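You operate a simulated robot arm through the tools that you are given. There is no shell and no other tool.

You run a simulated robot arm. Do the job below in one go: nothing can be reset, and whatever is moved stays where it is left.

TASK
Wind the labels back on to the blue spindle and put the empty core away.
Fine: the empty core goes on the free peg of the stand; the blue knob ends at BACK, the green knob at FREE.

It is judged by the outcome, as a careful person would: the job done as asked, and still so three seconds after it is handed in. It fails if anything else is knocked over, pushed out of place, dropped, spilled or broken.

THE ROBOT
A 7-joint arm with a two-finger parallel gripper, fixed in place. Base frame: the origin is at the foot of the arm, x ahead of it, y to its left, z up; the work surface is at about z = 890. Readings come in mm, degrees, newtons and seconds.
With the tool pointing down near the work surface it reaches from about 380 to 800 mm from the base axis. Its first joint turns from -143.0 to 143.0 degrees. Payload 3 kg.
The TCP is the grasp point between the finger pads, 30 mm short of the fingertips. In the tool frame z runs along the fingers and y along their closing line. The gripper opens to 110 mm. The fingers are 20 mm wide and 10 mm thick; the gripper's body (48 by 112 mm) begins 55 mm behind the TCP.
Orientation is that of the tool frame in the base frame, as a unit quaternion [x, y, z, w]. With the fingers straight down and closing along the base's y, the tool's x points along the base's -x, its y along +y and its z along -z.

THE INTERFACE
- The arm moves only by the tool nudge_tool. Its arguments are lists of equal length, an entry for each row: "xyz": the shift along the tool's x, y, z in mm, a list of three; "dr": the turn, a rotation vector about the tool's x, y, z in degrees, a list of three; "hand": the finger opening in mm, from 0 to 110. In form: {"xyz": [[dx, dy, dz], ...], "dr": [[rx, ry, rz], ...], "hand": [hand, ...]}. A call has 1 to 20 rows; each row is the pose to reach, as a shift and turn from the pose commanded when the call began, along the tool's axes at that moment. Each row takes 0.2 s and may step no farther than 50 mm and 8.6 degrees from the row before; otherwise, or with a gripper value out of range, the whole call is refused. Where a pose cannot be reached the arm comes as near as it can. A force on the tool above 50 N (or 10 N above the force at the start of the call, whichever is more), or a blocked arm, ends the call early, and 0.2 s more pass. The fingers move at their own pace (about 153 mm/s each) and stop on an object; they squeeze with about 27 N. The grip force told is the motor's: it shows also when the fingers shut on nothing. Time passes only in rows, and 0.2 s behind the last, so rows that repeat a pose let the fingers close. The reply holds the time, the measured pose of the TCP, the force on the tool along the base axes, the opening and the grip force, in the units named above and with some noise, with the torque about the TCP (base axes, N m) and any sound that the robot's microphone picked up.
- Cameras (640 x 400 px; columns grow to the right, rows downward): "scene" is fixed at [50.5, -501.8, 1606.3]; the picture's right is [0.49, -0.87, 0.00], its down [-0.64, -0.36, -0.68] and it looks along [0.60, 0.34, -0.73] (base axes); focal length 315 px, centre (320, 200). "wrist" rides on the gripper at [72, 17, -103] in the tool frame; the picture's right is [-0.23, 0.97, 0.00], its down [-0.76, -0.18, -0.62] and it looks along [-0.61, -0.14, 0.78] (tool axes); focal length 222 px, centre (320, 200). There is no depth. A picture from a camera that has moved, and an enlarged one, comes with that camera's place and axes in the base frame and with its lens.
- camera(camera): a new picture of that camera. No time passes.
- raise_lower(by): slides the trunk up (or, below 0, down) by that many mm; the arm rides with it, the base frame stays. It gives what a move gives, with no picture.
- close_up(camera, box): a new picture of the part [left, top, right, bottom] of that camera's present view, enlarged. No time passes.
- job_done(): hands the job in; it is judged then, once.

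Nothing tells you positions but the pictures and the camera data. Unless the task says otherwise, let go and move clear before handing in.

The tools are called after "Emit:" as a command line: name --argument value ..., lists and objects as JSON in quotes. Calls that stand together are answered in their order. nudge_tool: Moves the arm, as the interface text tells. Its arguments: {"type":"object","properties":{"xyz":{"type":"array","items":{"type":"array","items":{"type":"number"}}},"dr":{"type":"array","items":{"type":"array","items":{"type":"number"}}},"hand":{"type":"array","items":{"type":"number"}}},"required":["xyz","dr","hand"]} The other tools are called the same way: raise_lower (by) slides the trunk up or down; camera (camera) takes a picture; close_up (camera, box) takes an enlarged picture of a part of a camera's view; job_done () hands the job in.

At the start:

```text
time_s: 0.0
eef_pos: [627.1, -155.6, 1194.3]
tool_rot: [0.0, 1.0, 0.0, 0.0]
wrist_force: [-0.6, 0.3, 0.9]
moment: [0.01, -0.02, -0.01]
opening: 109.9
grip_force: 0.1
trunk travel left (down, up): [-425.0, 65.0]
```

scene: 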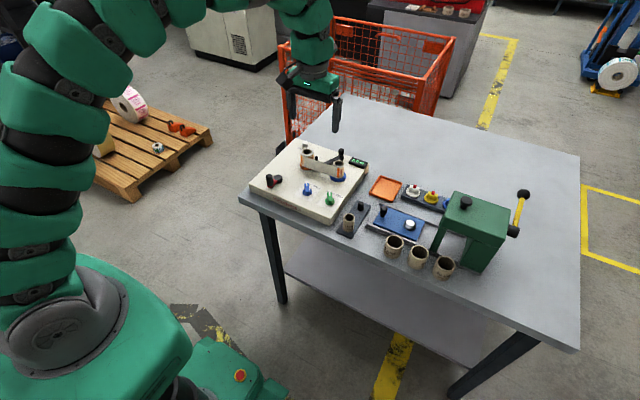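
wrist: 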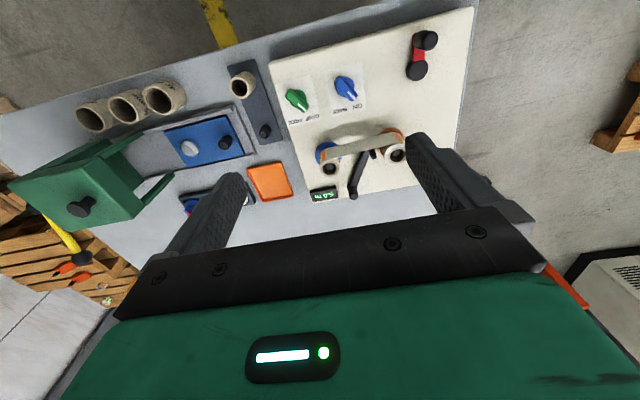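

I see a table with a cream rewinder panel carrying two spindles, two knobs, a crank and a display, and a stand with pegs beside it. I'll take enlarged pictures before moving.

Emit:
close_up --camera "scene" --box '[240, 130, 400, 230]'

Emit:
close_up --camera "scene" --box '[330, 160, 540, 290]'

Emit:
close_up --camera "wrist" --box '[250, 10, 480, 210]'

Emit:
close_up --camera "wrist" --box '[60, 50, 310, 210]'

```text
4.00 times, centred on (320, 180) of scene
camera zoom: at [50.5, -501.8, 1606.3], right [0.49, -0.87, 0.0], down [-0.64, -0.36, -0.68], along [0.6, 0.34, -0.73], focal length 1260 px, centre (320, 280)
```

zoom: 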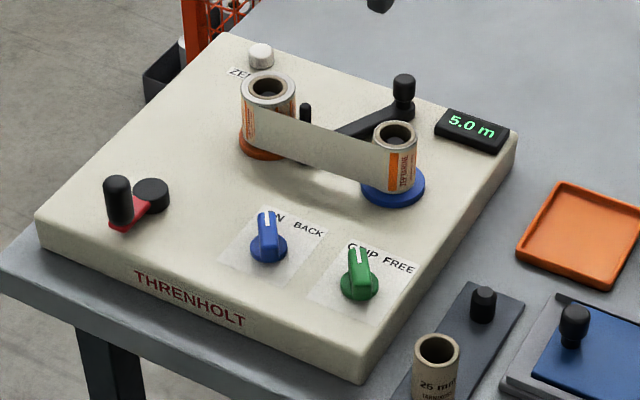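

```text
3.05 times, centred on (435, 225) of scene
camera zoom: at [50.5, -501.8, 1606.3], right [0.49, -0.87, 0.0], down [-0.64, -0.36, -0.68], along [0.6, 0.34, -0.73], focal length 960 px, centre (-30, 124)
```

zoom: 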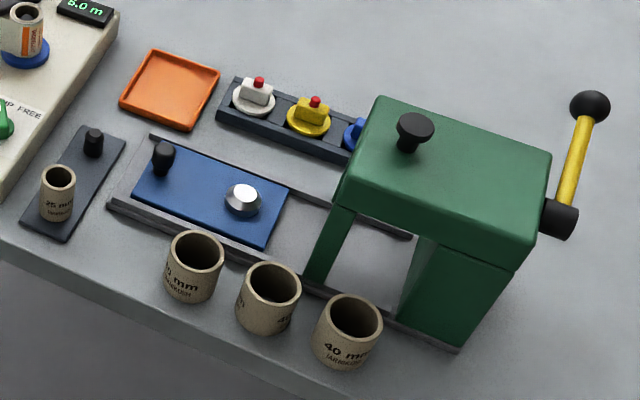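

```text
2.00 times, centred on (365, 110) of wrist
camera zoom: at [554.8, -141.0, 1297.5], right [0.23, 0.97, 0.0], down [0.76, -0.18, 0.62], along [0.61, -0.14, -0.78], focal length 444 px, centre (230, 380)
```

zoom: 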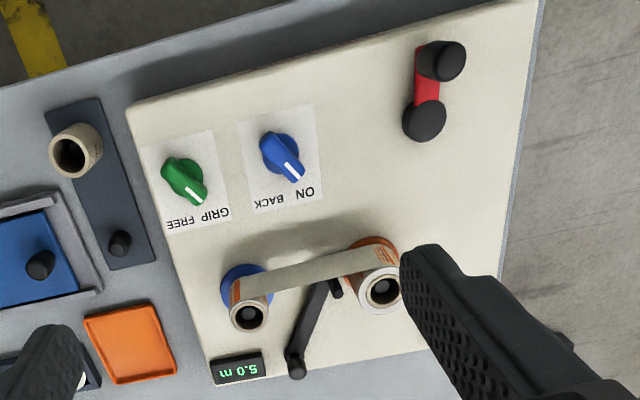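

```text
2.50 times, centred on (185, 130) of wrist
camera zoom: at [554.8, -141.0, 1297.5], right [0.23, 0.97, 0.0], down [0.76, -0.18, 0.62], along [0.61, -0.14, -0.78], focal length 555 px, centre (658, 375)
```

zoom: 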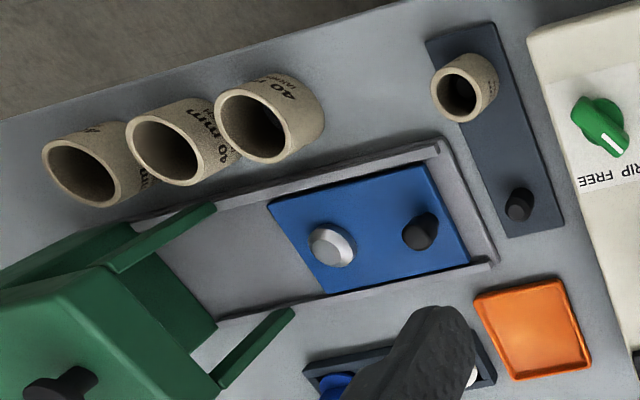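

The rewinder's spindles appear to be near x≈755: orange at y≈-56 and blue at y≈-171. The knobs are near x≈645 and the red crank is near (638,-14). I'll move in above the spindles for a closer look.

Emit:
nudge_tool --xyz '[[-15, 12, 15], [-30, 24, 30], [-45, 36, 45], [-60, 46, 60]]' --dr '[[0, 0, 0], [0, 0, 0], [0, 0, 0], [0, 0, 0]]' --hand '[110, 110, 110, 110]'

Emit:
camera --camera "wrist"

```text
time_s: 1.0
eef_pos: [688.3, -110.3, 1133.9]
tool_rot: [0.0, 1.0, -0.001, 0.0]
wrist_force: [0.4, -0.7, 0.7]
moment: [0.0, 0.01, -0.01]
opening: 109.8
grip_force: 0.0
trunk travel left (down, up): [-425.0, 65.0]
```

```text
taken
camera wrist: at [615.8, -94.4, 1237.3], right [0.23, 0.97, 0.0], down [0.76, -0.18, 0.62], along [0.61, -0.14, -0.78], focal length 222 px, centre (320, 200)
```

wrist: 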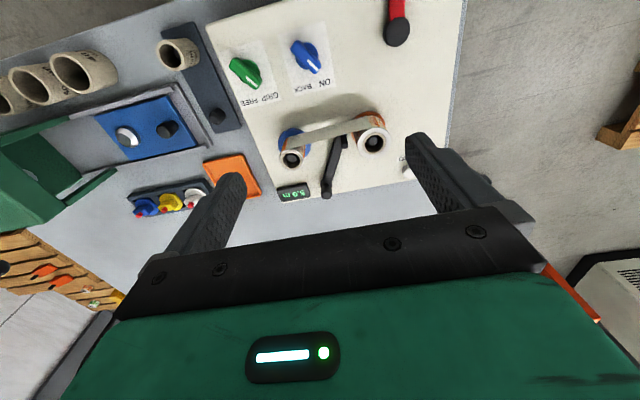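

Emit:
close_up --camera "wrist" --box '[250, 90, 420, 210]'

Emit:
close_up --camera "wrist" --box '[210, 10, 350, 110]'

Emit:
close_up --camera "scene" --box '[290, 140, 370, 190]'

Emit:
close_up --camera "scene" --box '[290, 175, 370, 225]'

```text
3.33 times, centred on (335, 150) of wrist
camera zoom: at [615.8, -94.4, 1237.3], right [0.23, 0.97, 0.0], down [0.76, -0.18, 0.62], along [0.61, -0.14, -0.78], focal length 740 px, centre (270, 367)
```

zoom: 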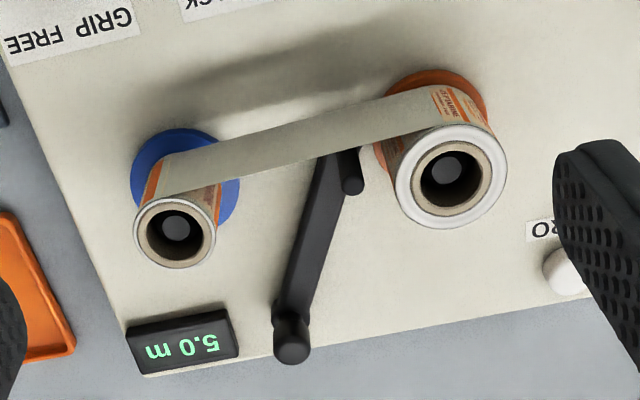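

```text
4.00 times, centred on (280, 60) of wrist
camera zoom: at [615.8, -94.4, 1237.3], right [0.23, 0.97, 0.0], down [0.76, -0.18, 0.62], along [0.61, -0.14, -0.78], focal length 888 px, centre (480, 760)
```

zoom: 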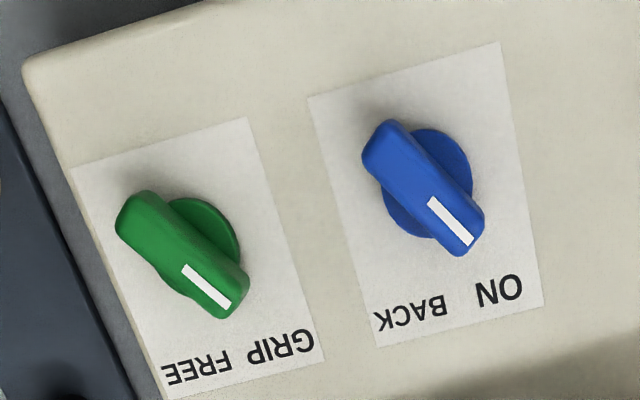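

```text
8.00 times, centred on (330, 165) of scene
camera zoom: at [50.5, -501.8, 1606.3], right [0.49, -0.87, 0.0], down [-0.64, -0.36, -0.68], along [0.6, 0.34, -0.73], focal length 2519 px, centre (240, 480)
```

zoom: 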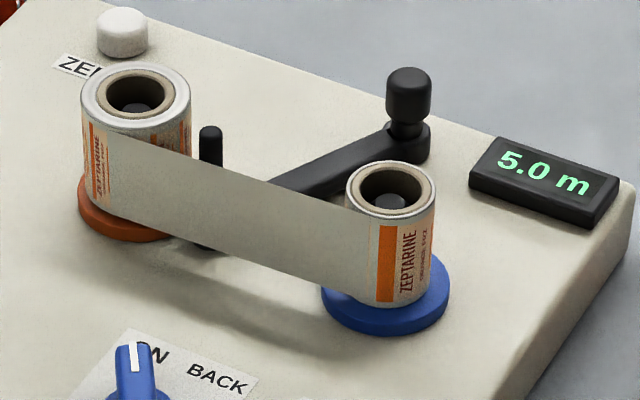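

```text
8.00 times, centred on (330, 200) of scene
camera zoom: at [50.5, -501.8, 1606.3], right [0.49, -0.87, 0.0], down [-0.64, -0.36, -0.68], along [0.6, 0.34, -0.73], focal length 2519 px, centre (240, 200)
```

zoom: 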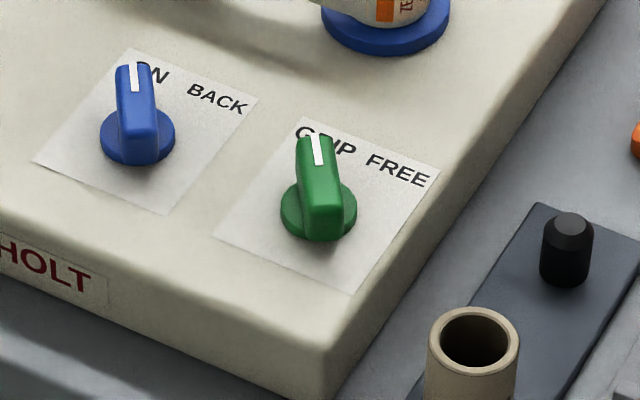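

The blue knob points at ON and the green at GRIP, and the display reads 5.0 m. The panel top is at z≈888. I'll hover over the blue knob, at about (644,-119), with the fingers turned across its bar, and check alignment.

Emit:
nudge_tool --xyz '[[11, -2, 27], [22, -4, 55], [33, -7, 82], [44, -9, 110], [44, -9, 110]]' --dr '[[0, 0, -8], [0, 0, -16], [0, 0, -24], [0, 0, -32], [0, 0, -32]]' --hand '[90, 70, 50, 50, 50]'

Emit:
camera --camera "wrist"

Emit:
close_up --camera "scene" --box '[240, 120, 400, 220]'

```text
time_s: 2.2
eef_pos: [646.4, -117.5, 1023.3]
tool_rot: [-0.277, 0.961, 0.0, 0.0]
wrist_force: [-0.4, 0.0, -0.8]
moment: [-0.02, 0.01, 0.0]
opening: 49.9
grip_force: 0.1
trunk travel left (down, up): [-425.0, 65.0]
```

```text
taken
camera wrist: at [574.7, -143.7, 1126.3], right [-0.33, 0.95, 0.0], down [0.74, 0.26, 0.62], along [0.59, 0.2, -0.78], focal length 222 px, centre (320, 200)
```

wrist: 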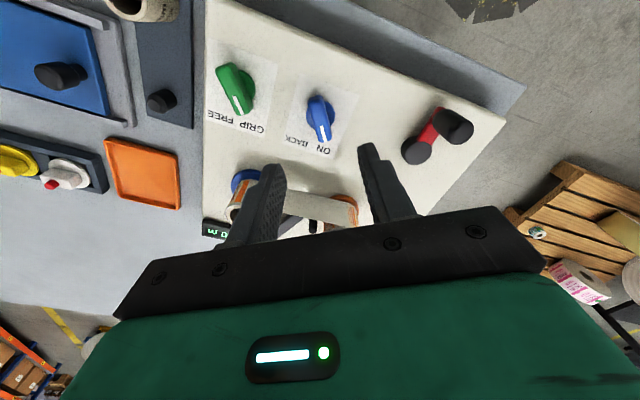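

```text
4.00 times, centred on (320, 170) of scene
camera zoom: at [50.5, -501.8, 1606.3], right [0.49, -0.87, 0.0], down [-0.64, -0.36, -0.68], along [0.6, 0.34, -0.73], focal length 1260 px, centre (320, 320)
```

zoom: 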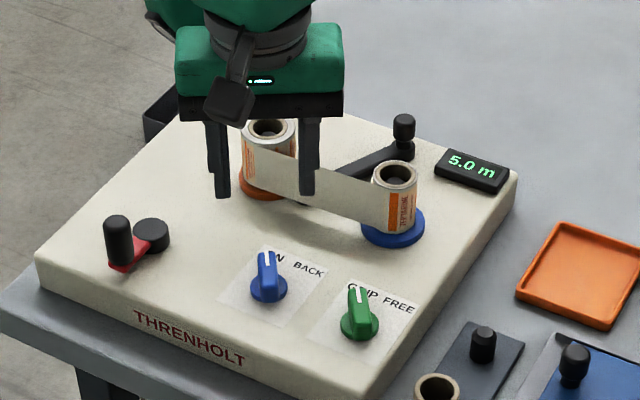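

Emit:
close_up --camera "wrist" --box '[270, 70, 390, 170]'

```text
4.00 times, centred on (330, 120) of wrist
camera zoom: at [574.7, -143.7, 1126.3], right [-0.33, 0.95, 0.0], down [0.74, 0.26, 0.62], along [0.59, 0.2, -0.78], focal length 888 px, centre (280, 520)
```

zoom: 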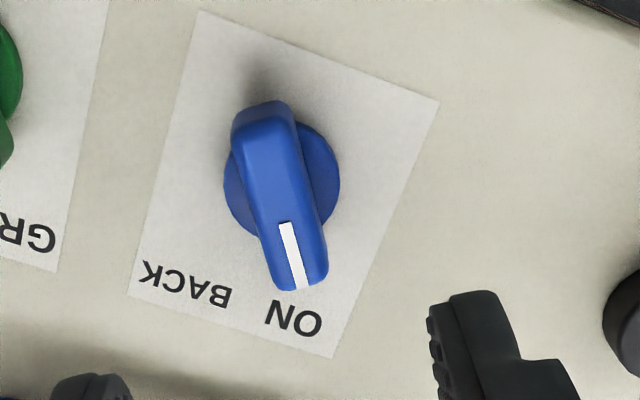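

The knob axis works out at about (645,-119.5) with its bar at ~31°. The gripper is aligned, so I'll lower over the bar and close.

Emit:
nudge_tool --xyz '[[2, -1, 30], [2.2, -1, 60], [2.2, -1, 85], [2.2, -1, 96], [2.2, -1, 96]]' --dr '[[0, 0, 0], [0, 0, 0], [0, 0, 0], [0, 0, 0], [0, 0, 0]]' --hand '[40, 40, 40, 40, 40]'

Emit:
close_up --camera "scene" --box '[260, 140, 380, 220]'

Emit:
camera --camera "wrist"

```text
time_s: 3.4
eef_pos: [641.7, -122.1, 929.1]
tool_rot: [-0.277, 0.961, -0.001, 0.0]
wrist_force: [-0.2, 0.6, -0.6]
moment: [-0.02, 0.0, 0.03]
opening: 39.9
grip_force: 0.0
trunk travel left (down, up): [-425.0, 65.0]
```

```text
5.00 times, centred on (320, 180) of scene
camera zoom: at [50.5, -501.8, 1606.3], right [0.49, -0.87, 0.0], down [-0.64, -0.36, -0.68], along [0.6, 0.34, -0.73], focal length 1574 px, centre (320, 300)
```

zoom: 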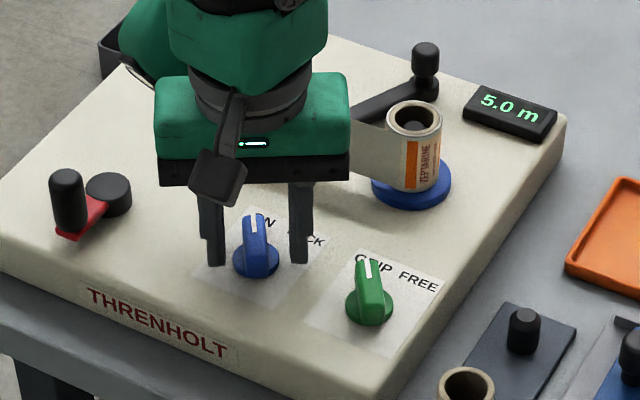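

```text
taken
camera wrist: at [571.0, -147.0, 1031.8], right [-0.32, 0.95, 0.0], down [0.74, 0.25, 0.62], along [0.59, 0.2, -0.78], focal length 222 px, centre (320, 200)
```

wrist: 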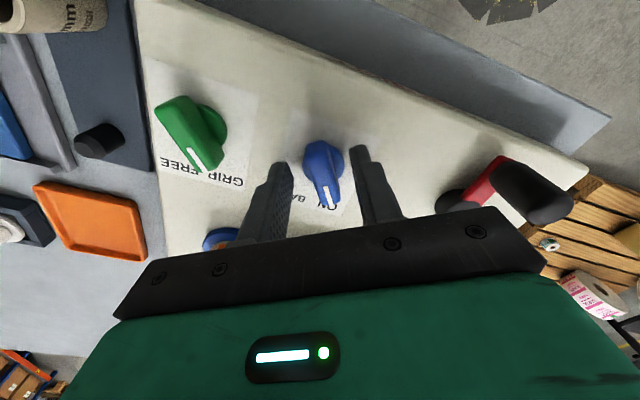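

Emit:
close_up --camera "wrist" --box '[240, 110, 400, 230]'

```text
3.33 times, centred on (320, 170) of wrist
camera zoom: at [571.0, -147.0, 1031.8], right [-0.32, 0.95, 0.0], down [0.74, 0.25, 0.62], along [0.59, 0.2, -0.78], focal length 740 px, centre (320, 300)
```

zoom: 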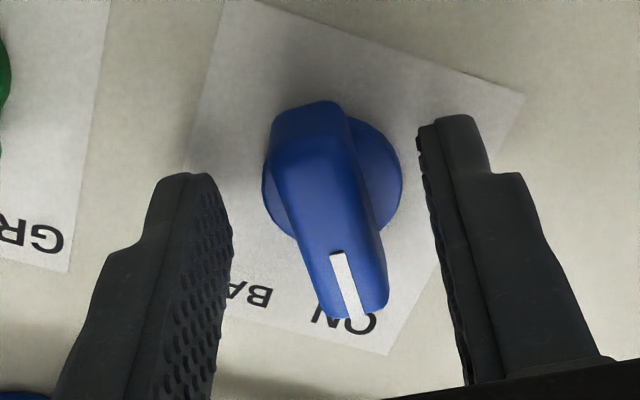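

Emit:
nudge_tool --xyz '[[-4.5, 1, 0], [-4.5, 1, 0], [-4.5, 1, 0], [-4.5, 1, 0]]' --dr '[[0, 0, 0], [0, 0, 0], [0, 0, 0], [0, 0, 0]]' --hand '[40, 40, 5, 5]'

Emit:
close_up --camera "wrist" --box '[240, 110, 400, 230]'

```text
time_s: 4.4
eef_pos: [644.6, -115.8, 928.5]
tool_rot: [-0.276, 0.961, 0.0, 0.0]
wrist_force: [0.2, -1.5, -0.5]
moment: [-0.06, -0.05, 0.03]
opening: 15.0
grip_force: 44.7
trunk travel left (down, up): [-425.0, 65.0]
```

```text
3.33 times, centred on (320, 170) of wrist
camera zoom: at [574.3, -143.4, 1032.2], right [-0.32, 0.95, 0.0], down [0.74, 0.25, 0.62], along [0.59, 0.2, -0.78], focal length 740 px, centre (320, 300)
```

zoom: 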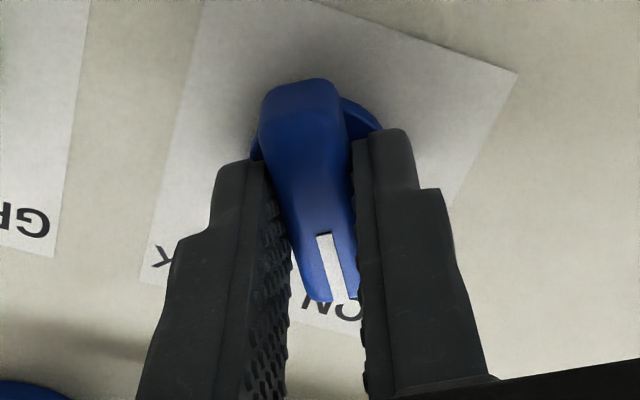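

The bar is held, 15 mm wide. I'll turn it clockwise, seen from above, toward BACK.

Emit:
nudge_tool --xyz '[[0, 0, 0], [0, 0, 0], [0, 0, 0], [0, 0, 0], [0, 0, 0], [0, 0, 0], [0, 0, 0], [0, 0, 0], [0, 0, 0]]' --dr '[[0, 0, 7], [0, 0, 14], [0, 0, 21], [0, 0, 28], [0, 0, 35], [0, 0, 42], [0, 0, 49], [0, 0, 56], [0, 0, 60]]' --hand '[5, 5, 5, 5, 5, 5, 5, 5, 5]'

Emit:
camera --camera "wrist"

Emit:
close_up --camera "scene" --box '[260, 140, 380, 220]'

```text
time_s: 6.4
eef_pos: [644.1, -117.1, 928.3]
tool_rot: [0.243, 0.97, 0.0, 0.0]
wrist_force: [-0.8, 3.2, 9.8]
moment: [0.65, 1.12, -0.01]
opening: 15.0
grip_force: 45.2
trunk travel left (down, up): [-425.0, 65.0]
```

```text
taken
camera wrist: at [588.6, -69.7, 1032.1], right [0.66, 0.75, 0.0], down [0.59, -0.51, 0.62], along [0.47, -0.41, -0.78], focal length 222 px, centre (320, 200)
```

wrist: 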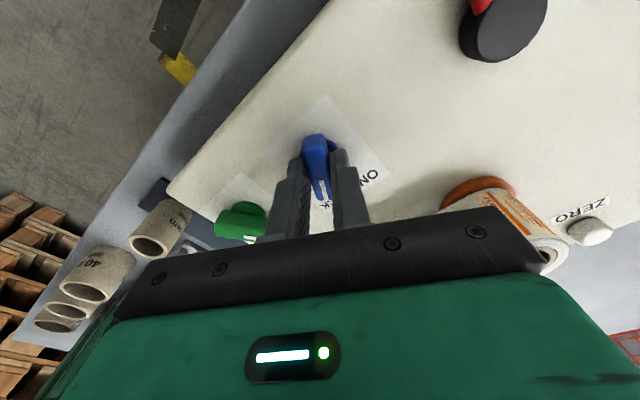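

```text
5.00 times, centred on (320, 180) of scene
camera zoom: at [50.5, -501.8, 1606.3], right [0.49, -0.87, 0.0], down [-0.64, -0.36, -0.68], along [0.6, 0.34, -0.73], focal length 1574 px, centre (320, 300)
```

zoom: 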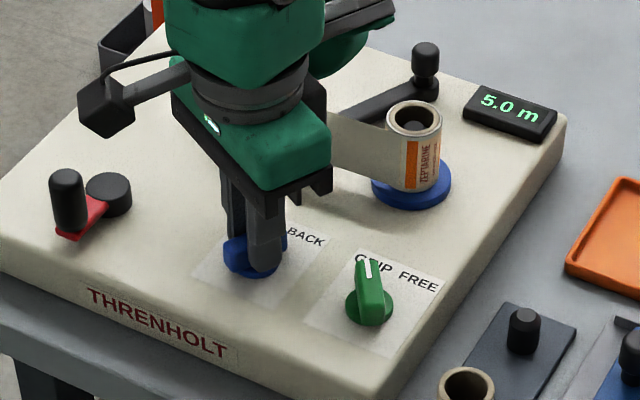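

Emit:
nudge_tool --xyz '[[0, 0, 0], [0, 0, 0]]' --dr '[[0, 0, 4], [0, 0, 5]]' --hand '[5, 5]'

Emit:
nudge_tool --xyz '[[0, 0, 0], [0, 0, 0], [0, 0, -30], [0, 0, -60], [0, 0, -100]]' --dr '[[0, 0, 0], [0, 0, 0], [0, 0, 0], [0, 0, 0], [0, 0, 0]]' --hand '[40, 40, 40, 40, 40]'

Emit:
close_up --camera "scene" --box '[260, 140, 380, 220]'

Emit:
camera --camera "wrist"

```text
time_s: 7.0
eef_pos: [645.0, -117.5, 929.1]
tool_rot: [0.284, 0.959, 0.0, 0.001]
wrist_force: [-0.9, 3.9, 6.4]
moment: [0.16, 0.18, -0.05]
opening: 14.8
grip_force: 44.5
trunk travel left (down, up): [-425.0, 65.0]
```

```text
time_s: 8.2
eef_pos: [645.0, -118.8, 1028.5]
tool_rot: [0.284, 0.959, 0.0, -0.001]
wrist_force: [0.3, -0.4, -0.6]
moment: [-0.01, 0.01, -0.01]
opening: 39.9
grip_force: 0.1
trunk travel left (down, up): [-425.0, 65.0]
```

```text
5.00 times, centred on (320, 180) of scene
camera zoom: at [50.5, -501.8, 1606.3], right [0.49, -0.87, 0.0], down [-0.64, -0.36, -0.68], along [0.6, 0.34, -0.73], focal length 1574 px, centre (320, 300)
```

zoom: 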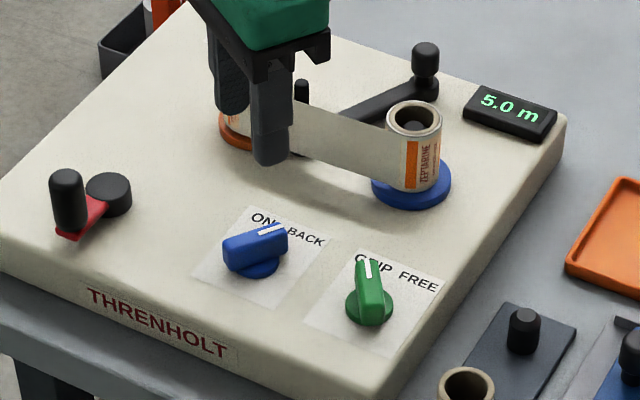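

```text
taken
camera wrist: at [593.4, -66.3, 1131.5], right [0.72, 0.69, 0.0], down [0.54, -0.56, 0.62], along [0.43, -0.45, -0.78], focal length 222 px, centre (320, 200)
```

wrist: 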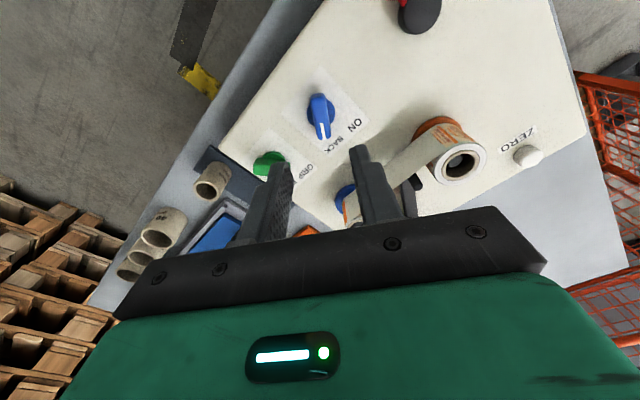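

Emit:
close_up --camera "wrist" --box '[260, 60, 400, 180]'

Emit:
close_up --camera "scene" --box '[290, 175, 370, 225]'

```text
3.33 times, centred on (330, 120) of wrist
camera zoom: at [593.4, -66.3, 1131.5], right [0.72, 0.69, 0.0], down [0.54, -0.56, 0.62], along [0.43, -0.45, -0.78], focal length 740 px, centre (287, 467)
```

zoom: 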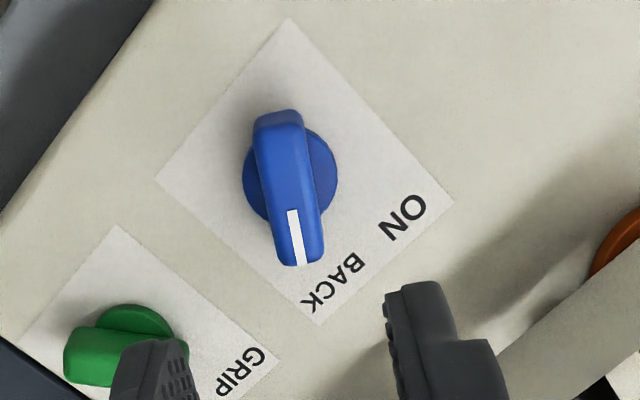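

```text
8.00 times, centred on (330, 200) of scene
camera zoom: at [50.5, -501.8, 1606.3], right [0.49, -0.87, 0.0], down [-0.64, -0.36, -0.68], along [0.6, 0.34, -0.73], focal length 2519 px, centre (240, 200)
```

zoom: 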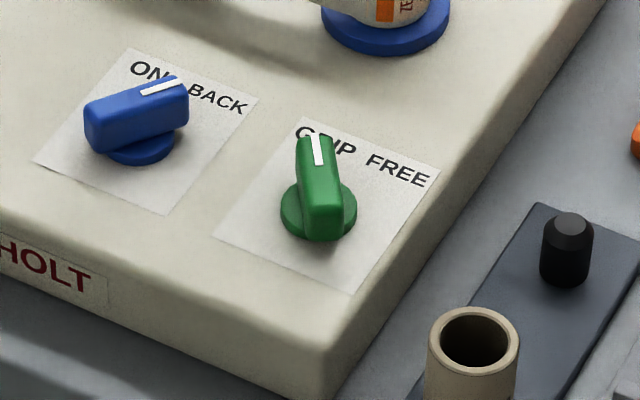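

The blue knob is now at BACK. Next I'll square the tool up and look closely at the red crank near (638,-14).

Emit:
nudge_tool --xyz '[[19, 19, -10], [39, 38, -20], [59, 57, -20], [78.7, 75.3, -20], [78.7, 75.3, -20]]' --dr '[[0, 0, -8], [0, 0, -16], [0, 0, -24], [0, 0, -32], [0, 0, -33]]' --hand '[60, 80, 80, 80, 80]'

Emit:
camera --camera "wrist"

Emit:
close_up --camera "wrist" --box '[250, 50, 410, 170]'

Emit:
close_up --camera "scene" --box '[250, 155, 330, 205]'

```text
time_s: 9.4
eef_pos: [620.6, -12.4, 1049.3]
tool_rot: [-0.001, 1.0, 0.0, 0.001]
wrist_force: [-0.4, 0.0, 0.1]
moment: [0.01, -0.04, -0.01]
opening: 80.0
grip_force: 0.1
trunk travel left (down, up): [-425.0, 65.0]
```

```text
taken
camera wrist: at [547.2, 3.2, 1152.8], right [0.23, 0.97, 0.0], down [0.76, -0.18, 0.62], along [0.61, -0.14, -0.78], focal length 222 px, centre (320, 200)
```

wrist: 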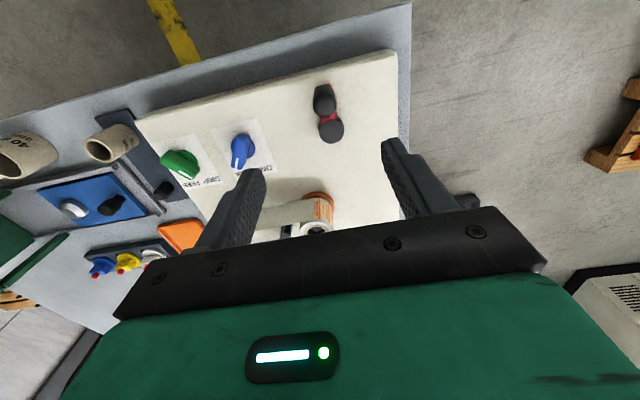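

```text
3.33 times, centred on (330, 110) of wrist
camera zoom: at [547.2, 3.2, 1152.8], right [0.23, 0.97, 0.0], down [0.76, -0.18, 0.62], along [0.61, -0.14, -0.78], focal length 740 px, centre (287, 500)
```

zoom: 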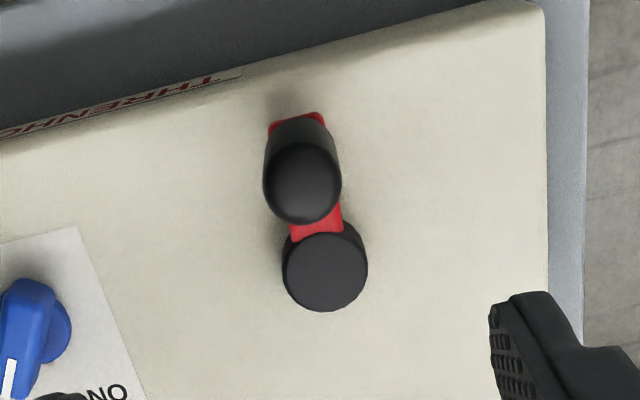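

```text
8.00 times, centred on (290, 180) of scene
camera zoom: at [50.5, -501.8, 1606.3], right [0.49, -0.87, 0.0], down [-0.64, -0.36, -0.68], along [0.6, 0.34, -0.73], focal length 2519 px, centre (560, 360)
```

zoom: 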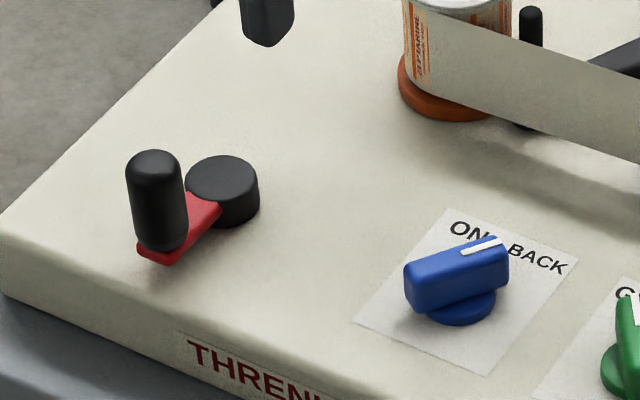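

The crank hub is at about (645,-6) with its top at z≈904. The handle, 22 mm thick, is at about (607,-6.5) with its top at z≈938. I'll lower over the handle with the fingers open.

Emit:
nudge_tool --xyz '[[12.2, 7.3, 30], [12.2, 7.3, 60], [12.2, 7.3, 85], [12.2, 7.3, 98], [12.2, 7.3, 98]]' --dr '[[0, 0, 0], [0, 0, 0], [0, 0, 0], [0, 0, 0], [0, 0, 0]]' --hand '[60, 60, 60, 60, 60]'

Emit:
close_up --camera "wrist" --box '[230, 80, 430, 230]'

Emit:
close_up --camera "scene" --box '[250, 130, 370, 205]'

```text
time_s: 10.6
eef_pos: [607.4, -5.0, 951.5]
tool_rot: [0.0, 1.0, 0.0, -0.001]
wrist_force: [0.2, 0.0, 0.1]
moment: [0.0, -0.04, 0.01]
opening: 59.9
grip_force: 0.1
trunk travel left (down, up): [-425.0, 65.0]
```

```text
2.67 times, centred on (330, 155) of wrist
camera zoom: at [535.3, 11.4, 1054.9], right [0.23, 0.97, 0.0], down [0.76, -0.18, 0.62], along [0.61, -0.14, -0.78], focal length 592 px, centre (293, 320)
```

zoom: 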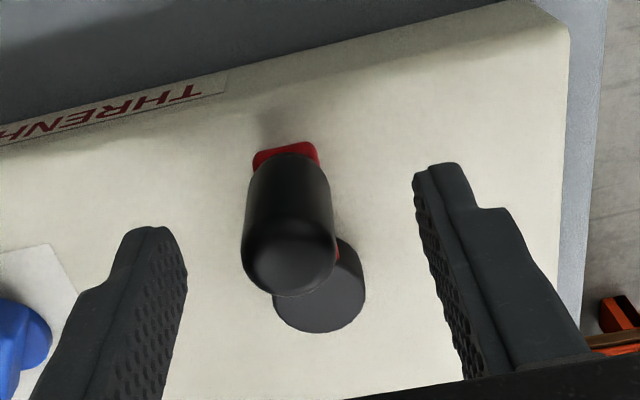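

```text
5.33 times, centred on (310, 168) of scene
camera zoom: at [50.5, -501.8, 1606.3], right [0.49, -0.87, 0.0], down [-0.64, -0.36, -0.68], along [0.6, 0.34, -0.73], focal length 1679 px, centre (373, 373)
```

zoom: 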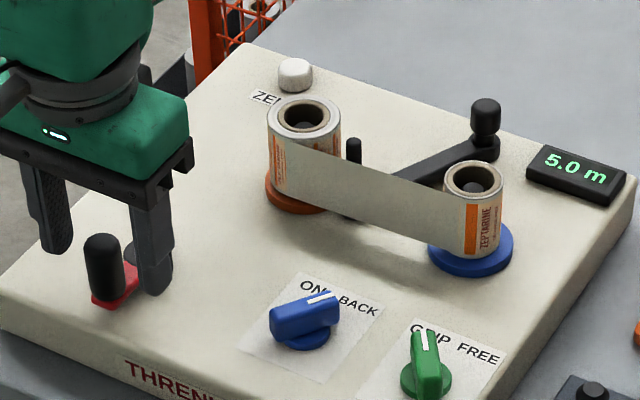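

Emit:
nudge_tool --xyz '[[0, -0.5, 9], [0, -0.5, 9], [0, -0.5, 9], [0, -0.5, 9]]' --dr '[[0, 0, 0], [0, 0, 0], [0, 0, 0], [0, 0, 0]]' --hand '[60, 20, 15, 15]'

Emit:
nudge_tool --xyz '[[-0.6, -6.25, 0], [-2.2, -12.3, 0], [-4.8, -18, 0], [-8.4, -23.1, 0], [-8.4, -23.1, 0]]' --dr '[[0, 0, 0], [0, 0, 0], [0, 0, 0], [0, 0, 0], [0, 0, 0]]' --hand '[15, 15, 15, 15, 15]'

Emit:
close_up --camera "scene" --box '[250, 130, 370, 205]'

Emit:
close_up --camera "wrist" --box '[230, 80, 430, 230]'

```text
time_s: 11.6
eef_pos: [608.2, -5.5, 942.4]
tool_rot: [-0.001, 1.0, 0.0, -0.001]
wrist_force: [-1.4, -0.5, -4.7]
moment: [-0.04, -0.35, 0.01]
opening: 21.2
grip_force: 45.3
trunk travel left (down, up): [-425.0, 65.0]
```

```text
time_s: 12.8
eef_pos: [616.3, -27.8, 942.9]
tool_rot: [0.0, 1.0, 0.0, -0.001]
wrist_force: [-3.6, -3.2, -0.8]
moment: [-0.03, 0.1, 0.0]
opening: 21.5
grip_force: 45.1
trunk travel left (down, up): [-425.0, 65.0]
```

```text
5.33 times, centred on (310, 168) of scene
camera zoom: at [50.5, -501.8, 1606.3], right [0.49, -0.87, 0.0], down [-0.64, -0.36, -0.68], along [0.6, 0.34, -0.73], focal length 1679 px, centre (373, 373)
```

zoom: 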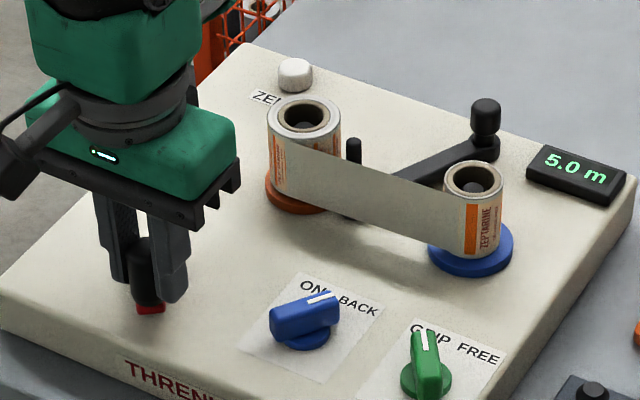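

```text
2.67 times, centred on (330, 155) of wrist
camera zoom: at [543.1, -13.4, 1045.3], right [0.23, 0.97, 0.0], down [0.76, -0.18, 0.62], along [0.61, -0.14, -0.78], focal length 592 px, centre (293, 320)
```

zoom: 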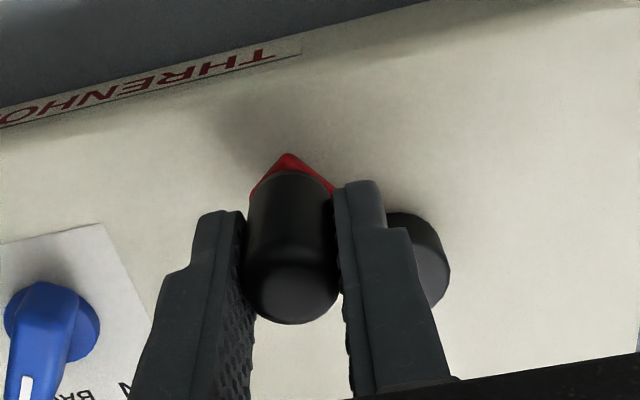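

The crank turns easily (about 4 N), but the display still reads 5.0 m after 40°. I'll keep going counter-clockwise and watch it.

Emit:
nudge_tool --xyz '[[-4.4, -4.4, 0], [-9.6, -8, 0], [-15.3, -10.7, 0], [-21.3, -12.3, 0], [-27.6, -12.9, 0], [-33.8, -12.3, 0], [-39.9, -10.7, 0], [-45.6, -8, 0], [-50.7, -4.4, 0], [-55.2, 0, 0]]' --dr '[[0, 0, 0], [0, 0, 0], [0, 0, 0], [0, 0, 0], [0, 0, 0], [0, 0, 0], [0, 0, 0], [0, 0, 0], [0, 0, 0], [0, 0, 0]]' --hand '[15, 15, 15, 15, 15, 15, 15, 15, 15, 15]'

Emit:
close_up --camera "scene" --box '[250, 130, 370, 205]'

Emit:
camera --camera "wrist"

```text
time_s: 14.5
eef_pos: [657.5, -42.7, 941.2]
tool_rot: [0.001, 1.0, -0.001, 0.001]
wrist_force: [3.5, -14.0, -8.3]
moment: [0.1, -0.49, 0.07]
opening: 21.1
grip_force: 44.5
trunk travel left (down, up): [-425.0, 65.0]
stopped in row 8: the force on the tool passed its limit at 51 N (the readings are from after the stop); the commanded pose is now the measured one
```

```text
5.33 times, centred on (310, 168) of scene
camera zoom: at [50.5, -501.8, 1606.3], right [0.49, -0.87, 0.0], down [-0.64, -0.36, -0.68], along [0.6, 0.34, -0.73], focal length 1679 px, centre (373, 373)
```

zoom: 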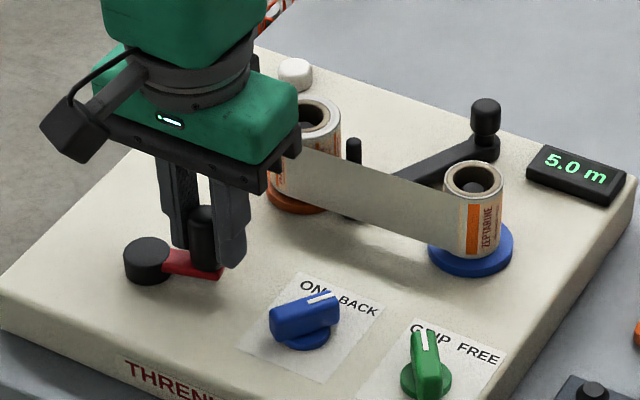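

```text
taken
camera wrist: at [585.1, -27.2, 1045.0], right [0.23, 0.97, 0.0], down [0.76, -0.18, 0.63], along [0.61, -0.14, -0.78], focal length 222 px, centre (320, 200)
```

wrist: 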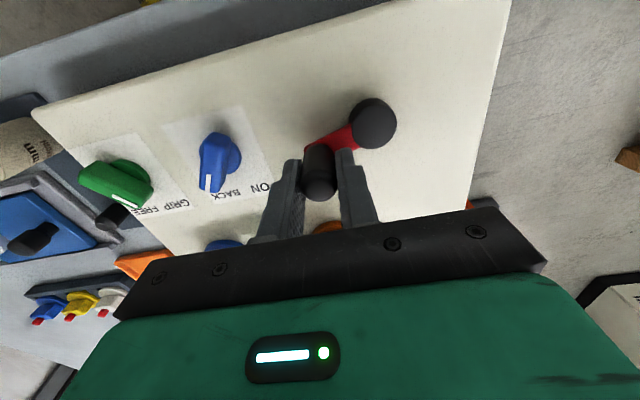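

Emit:
close_up --camera "wrist" --box '[270, 80, 430, 200]'

Emit:
close_up --camera "scene" --box '[250, 155, 330, 205]'

Emit:
close_up --camera "scene" --box '[290, 140, 370, 190]'

```text
3.33 times, centred on (350, 140) of wrist
camera zoom: at [585.1, -27.2, 1045.0], right [0.23, 0.97, 0.0], down [0.76, -0.18, 0.63], along [0.61, -0.14, -0.78], focal length 740 px, centre (220, 400)
```

zoom: 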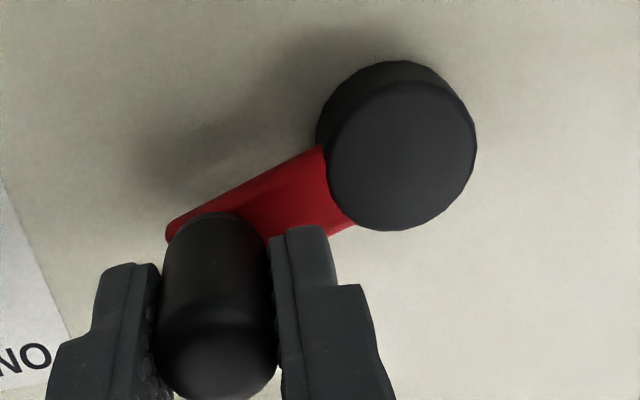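

```text
8.00 times, centred on (290, 180) of scene
camera zoom: at [50.5, -501.8, 1606.3], right [0.49, -0.87, 0.0], down [-0.64, -0.36, -0.68], along [0.6, 0.34, -0.73], focal length 2519 px, centre (560, 360)
```

zoom: 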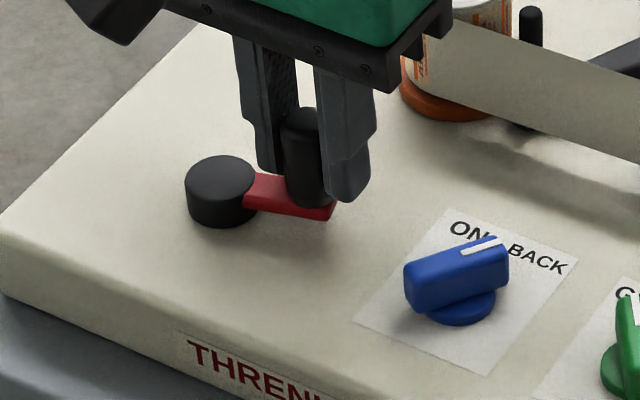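

```text
8.00 times, centred on (330, 165) of scene
camera zoom: at [50.5, -501.8, 1606.3], right [0.49, -0.87, 0.0], down [-0.64, -0.36, -0.68], along [0.6, 0.34, -0.73], focal length 2519 px, centre (240, 480)
```

zoom: 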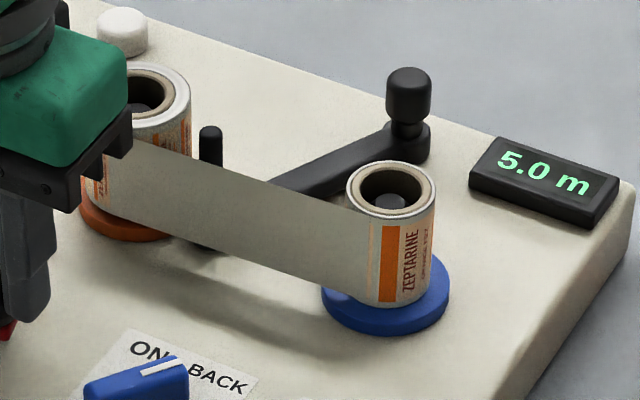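

Turning counter-clockwise moved neither the rolls nor the display. The stop came from commanding too small a radius; the true radius is about 40 mm about (646,-5). I'll turn the other way with the corrected circle and watch.

Emit:
nudge_tool --xyz '[[10.3, -1.4, 0], [20.7, 0, 0], [30.3, 4, 0], [38.6, 10.4, 0], [45, 18.6, 0], [49, 28.3, 0], [50.3, 38.6, 0]]' --dr '[[0, 0, 0], [0, 0, 0], [0, 0, 0], [0, 0, 0], [0, 0, 0], [0, 0, 0], [0, 0, 0]]' --hand '[15, 15, 15, 15, 15, 15, 15]'

Emit:
close_up --camera "scene" --box '[250, 130, 370, 205]'

Emit:
camera --camera "wrist"

```text
time_s: 16.1
eef_pos: [611.5, -2.0, 944.1]
tool_rot: [0.0, 1.0, -0.001, 0.006]
wrist_force: [32.8, -2.6, 2.2]
moment: [0.19, -0.99, 0.01]
opening: 20.6
grip_force: 45.6
trunk travel left (down, up): [-425.0, 65.0]
```

```text
5.33 times, centred on (310, 168) of scene
camera zoom: at [50.5, -501.8, 1606.3], right [0.49, -0.87, 0.0], down [-0.64, -0.36, -0.68], along [0.6, 0.34, -0.73], focal length 1679 px, centre (373, 373)
```

zoom: 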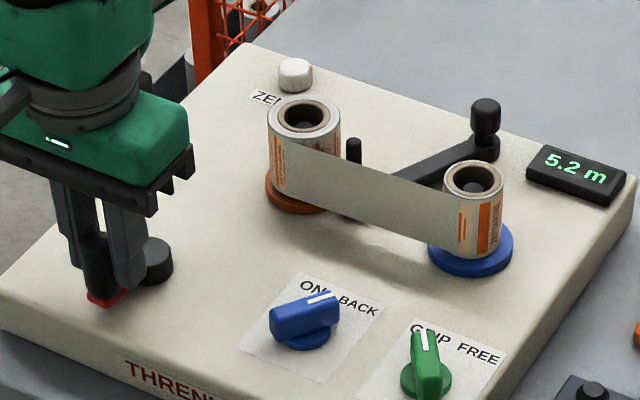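

```text
taken
camera wrist: at [538.4, 14.2, 1045.9], right [0.23, 0.97, 0.0], down [0.76, -0.18, 0.63], along [0.61, -0.14, -0.78], focal length 222 px, centre (320, 200)
```

wrist: 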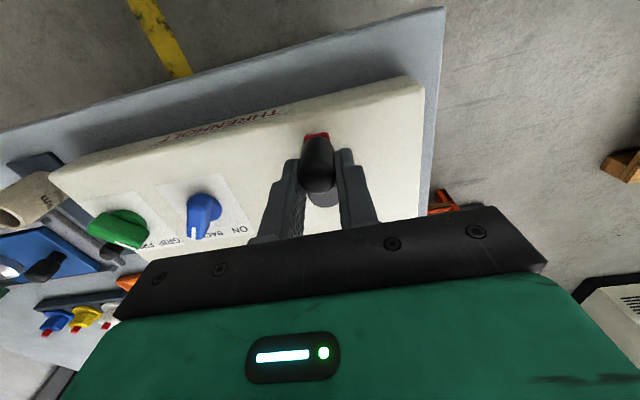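

Turning clockwise drives it: the display now reads 5.2 m and the blue roll has moved. I still need to know which way the web runs, so I'll look closely and then take a small step.

Emit:
close_up --camera "scene" --box '[290, 140, 370, 190]'

Emit:
close_up --camera "wrist" --box '[240, 100, 400, 220]'

```text
8.00 times, centred on (330, 165) of scene
camera zoom: at [50.5, -501.8, 1606.3], right [0.49, -0.87, 0.0], down [-0.64, -0.36, -0.68], along [0.6, 0.34, -0.73], focal length 2519 px, centre (240, 480)
```

zoom: 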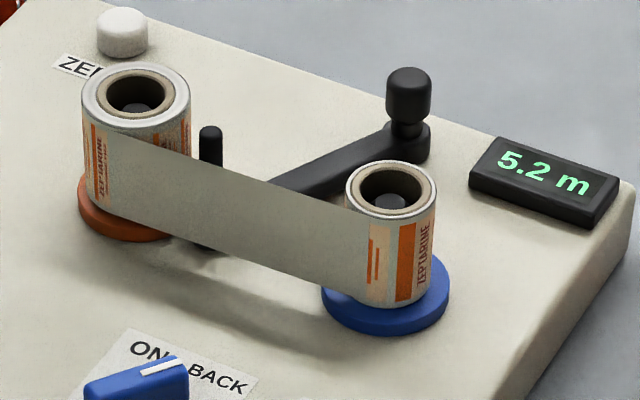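

```text
3.33 times, centred on (320, 160) of wrist
camera zoom: at [538.4, 14.2, 1045.9], right [0.23, 0.97, 0.0], down [0.76, -0.18, 0.63], along [0.61, -0.14, -0.78], focal length 740 px, centre (320, 333)
```

zoom: 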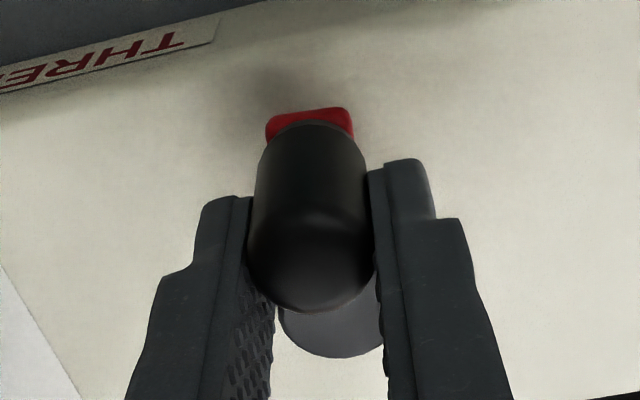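

Emit:
nudge_tool --xyz '[[0, 0, 0], [0, 0, 0], [0, 0, 0], [0, 0, 0], [0, 0, 0]]' --dr '[[0, 0, 0], [0, 0, 0], [0, 0, 0], [0, 0, 0], [0, 0, 0]]' --hand '[45, 45, 45, 15, 15]'

Emit:
nudge_tool --xyz '[[-0.4, 4.5, 0], [-0.7, 6.6, 0], [-0.7, 6.6, 0]]' --dr '[[0, 0, 0], [0, 0, 0], [0, 0, 0]]' --hand '[15, 15, 15]'

Emit:
close_up --camera "scene" --box '[290, 140, 370, 190]'

```text
time_s: 17.3
eef_pos: [607.0, -1.5, 942.4]
tool_rot: [0.0, 1.0, -0.001, 0.002]
wrist_force: [-1.0, -1.0, -0.6]
moment: [0.47, 0.62, -0.01]
opening: 21.2
grip_force: 45.1
trunk travel left (down, up): [-425.0, 65.0]
```

```text
time_s: 18.1
eef_pos: [609.4, 5.2, 943.0]
tool_rot: [0.0, 1.0, 0.0, 0.002]
wrist_force: [2.9, 0.5, 6.7]
moment: [0.35, 0.74, 0.01]
opening: 21.4
grip_force: 45.3
trunk travel left (down, up): [-425.0, 65.0]
```

```text
8.00 times, centred on (330, 165) of scene
camera zoom: at [50.5, -501.8, 1606.3], right [0.49, -0.87, 0.0], down [-0.64, -0.36, -0.68], along [0.6, 0.34, -0.73], focal length 2519 px, centre (240, 480)
```

zoom: 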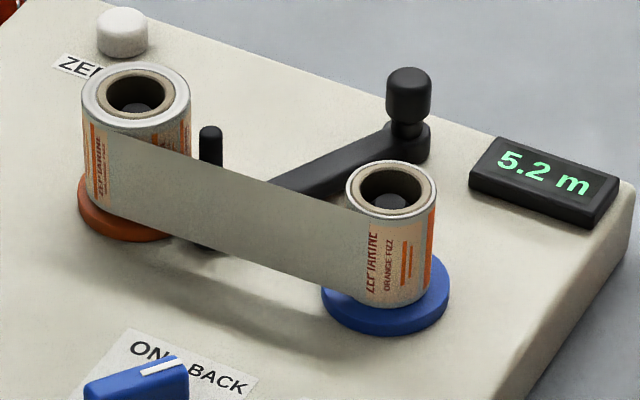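

Emit:
nudge_tool --xyz '[[-0.6, 2.1, 0], [-0.6, 2.1, 0]]' --dr '[[0, 0, 0], [0, 0, 0]]' --hand '[15, 15]'

Emit:
close_up --camera "scene" --box '[290, 140, 370, 190]'

```text
time_s: 18.7
eef_pos: [609.3, 6.6, 943.2]
tool_rot: [0.001, 1.0, -0.001, 0.003]
wrist_force: [2.7, -0.8, 4.6]
moment: [0.34, -0.39, 0.0]
opening: 21.6
grip_force: 45.4
trunk travel left (down, up): [-425.0, 65.0]
```

```text
8.00 times, centred on (330, 165) of scene
camera zoom: at [50.5, -501.8, 1606.3], right [0.49, -0.87, 0.0], down [-0.64, -0.36, -0.68], along [0.6, 0.34, -0.73], focal length 2519 px, centre (240, 480)
```

zoom: 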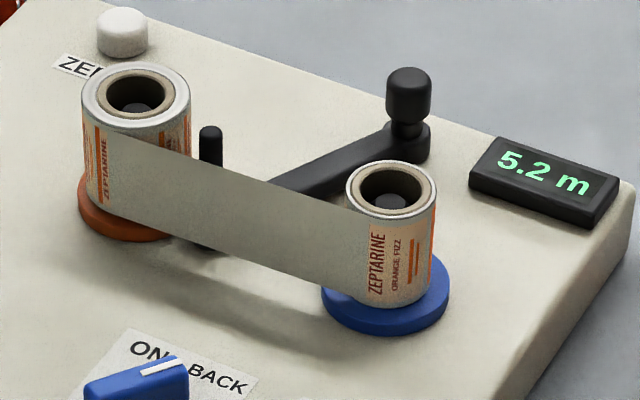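

Printed marks on the blue roll move right on the near side, so clockwise cranking is winding the web on to blue. I'll continue around the circle, checking the force.

Emit:
nudge_tool --xyz '[[-3.9, 9.5, 0], [-9.9, 17.4, 0], [-17.8, 23.4, 0], [-27, 27.2, 0], [-36.8, 28.5, 0], [-36.8, 28.5, 0]]' --dr '[[0, 0, 0], [0, 0, 0], [0, 0, 0], [0, 0, 0], [0, 0, 0], [0, 0, 0]]' --hand '[15, 15, 15, 15, 15, 15]'

Emit:
close_up --camera "wrist" --box '[240, 100, 400, 220]'

Emit:
close_up --camera "scene" --box '[250, 130, 370, 205]'

```text
time_s: 20.1
eef_pos: [647.4, 35.8, 942.8]
tool_rot: [0.0, 1.0, -0.001, 0.002]
wrist_force: [-1.0, -1.5, -3.8]
moment: [0.4, 0.59, 0.01]
opening: 21.5
grip_force: 44.6
trunk travel left (down, up): [-425.0, 65.0]
```

```text
3.33 times, centred on (320, 160) of wrist
camera zoom: at [573.3, 51.2, 1045.5], right [0.23, 0.97, 0.0], down [0.76, -0.18, 0.63], along [0.61, -0.14, -0.78], focal length 740 px, centre (320, 333)
```

zoom: 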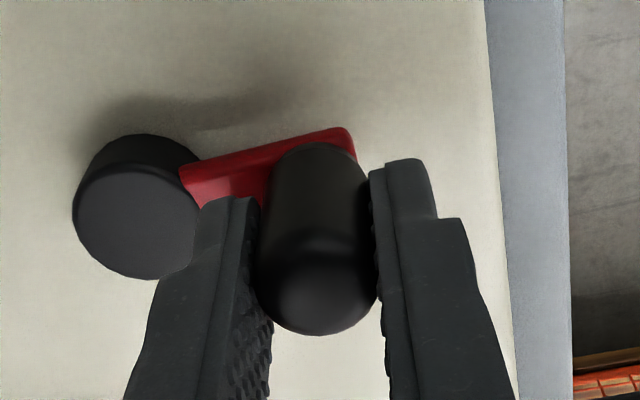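

```text
5.33 times, centred on (310, 168) of scene
camera zoom: at [50.5, -501.8, 1606.3], right [0.49, -0.87, 0.0], down [-0.64, -0.36, -0.68], along [0.6, 0.34, -0.73], focal length 1679 px, centre (373, 373)
```

zoom: 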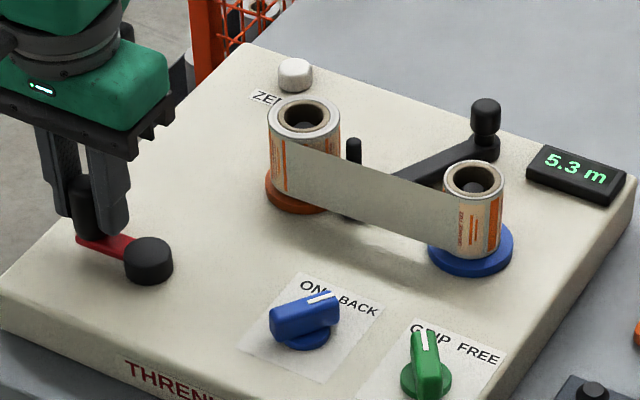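

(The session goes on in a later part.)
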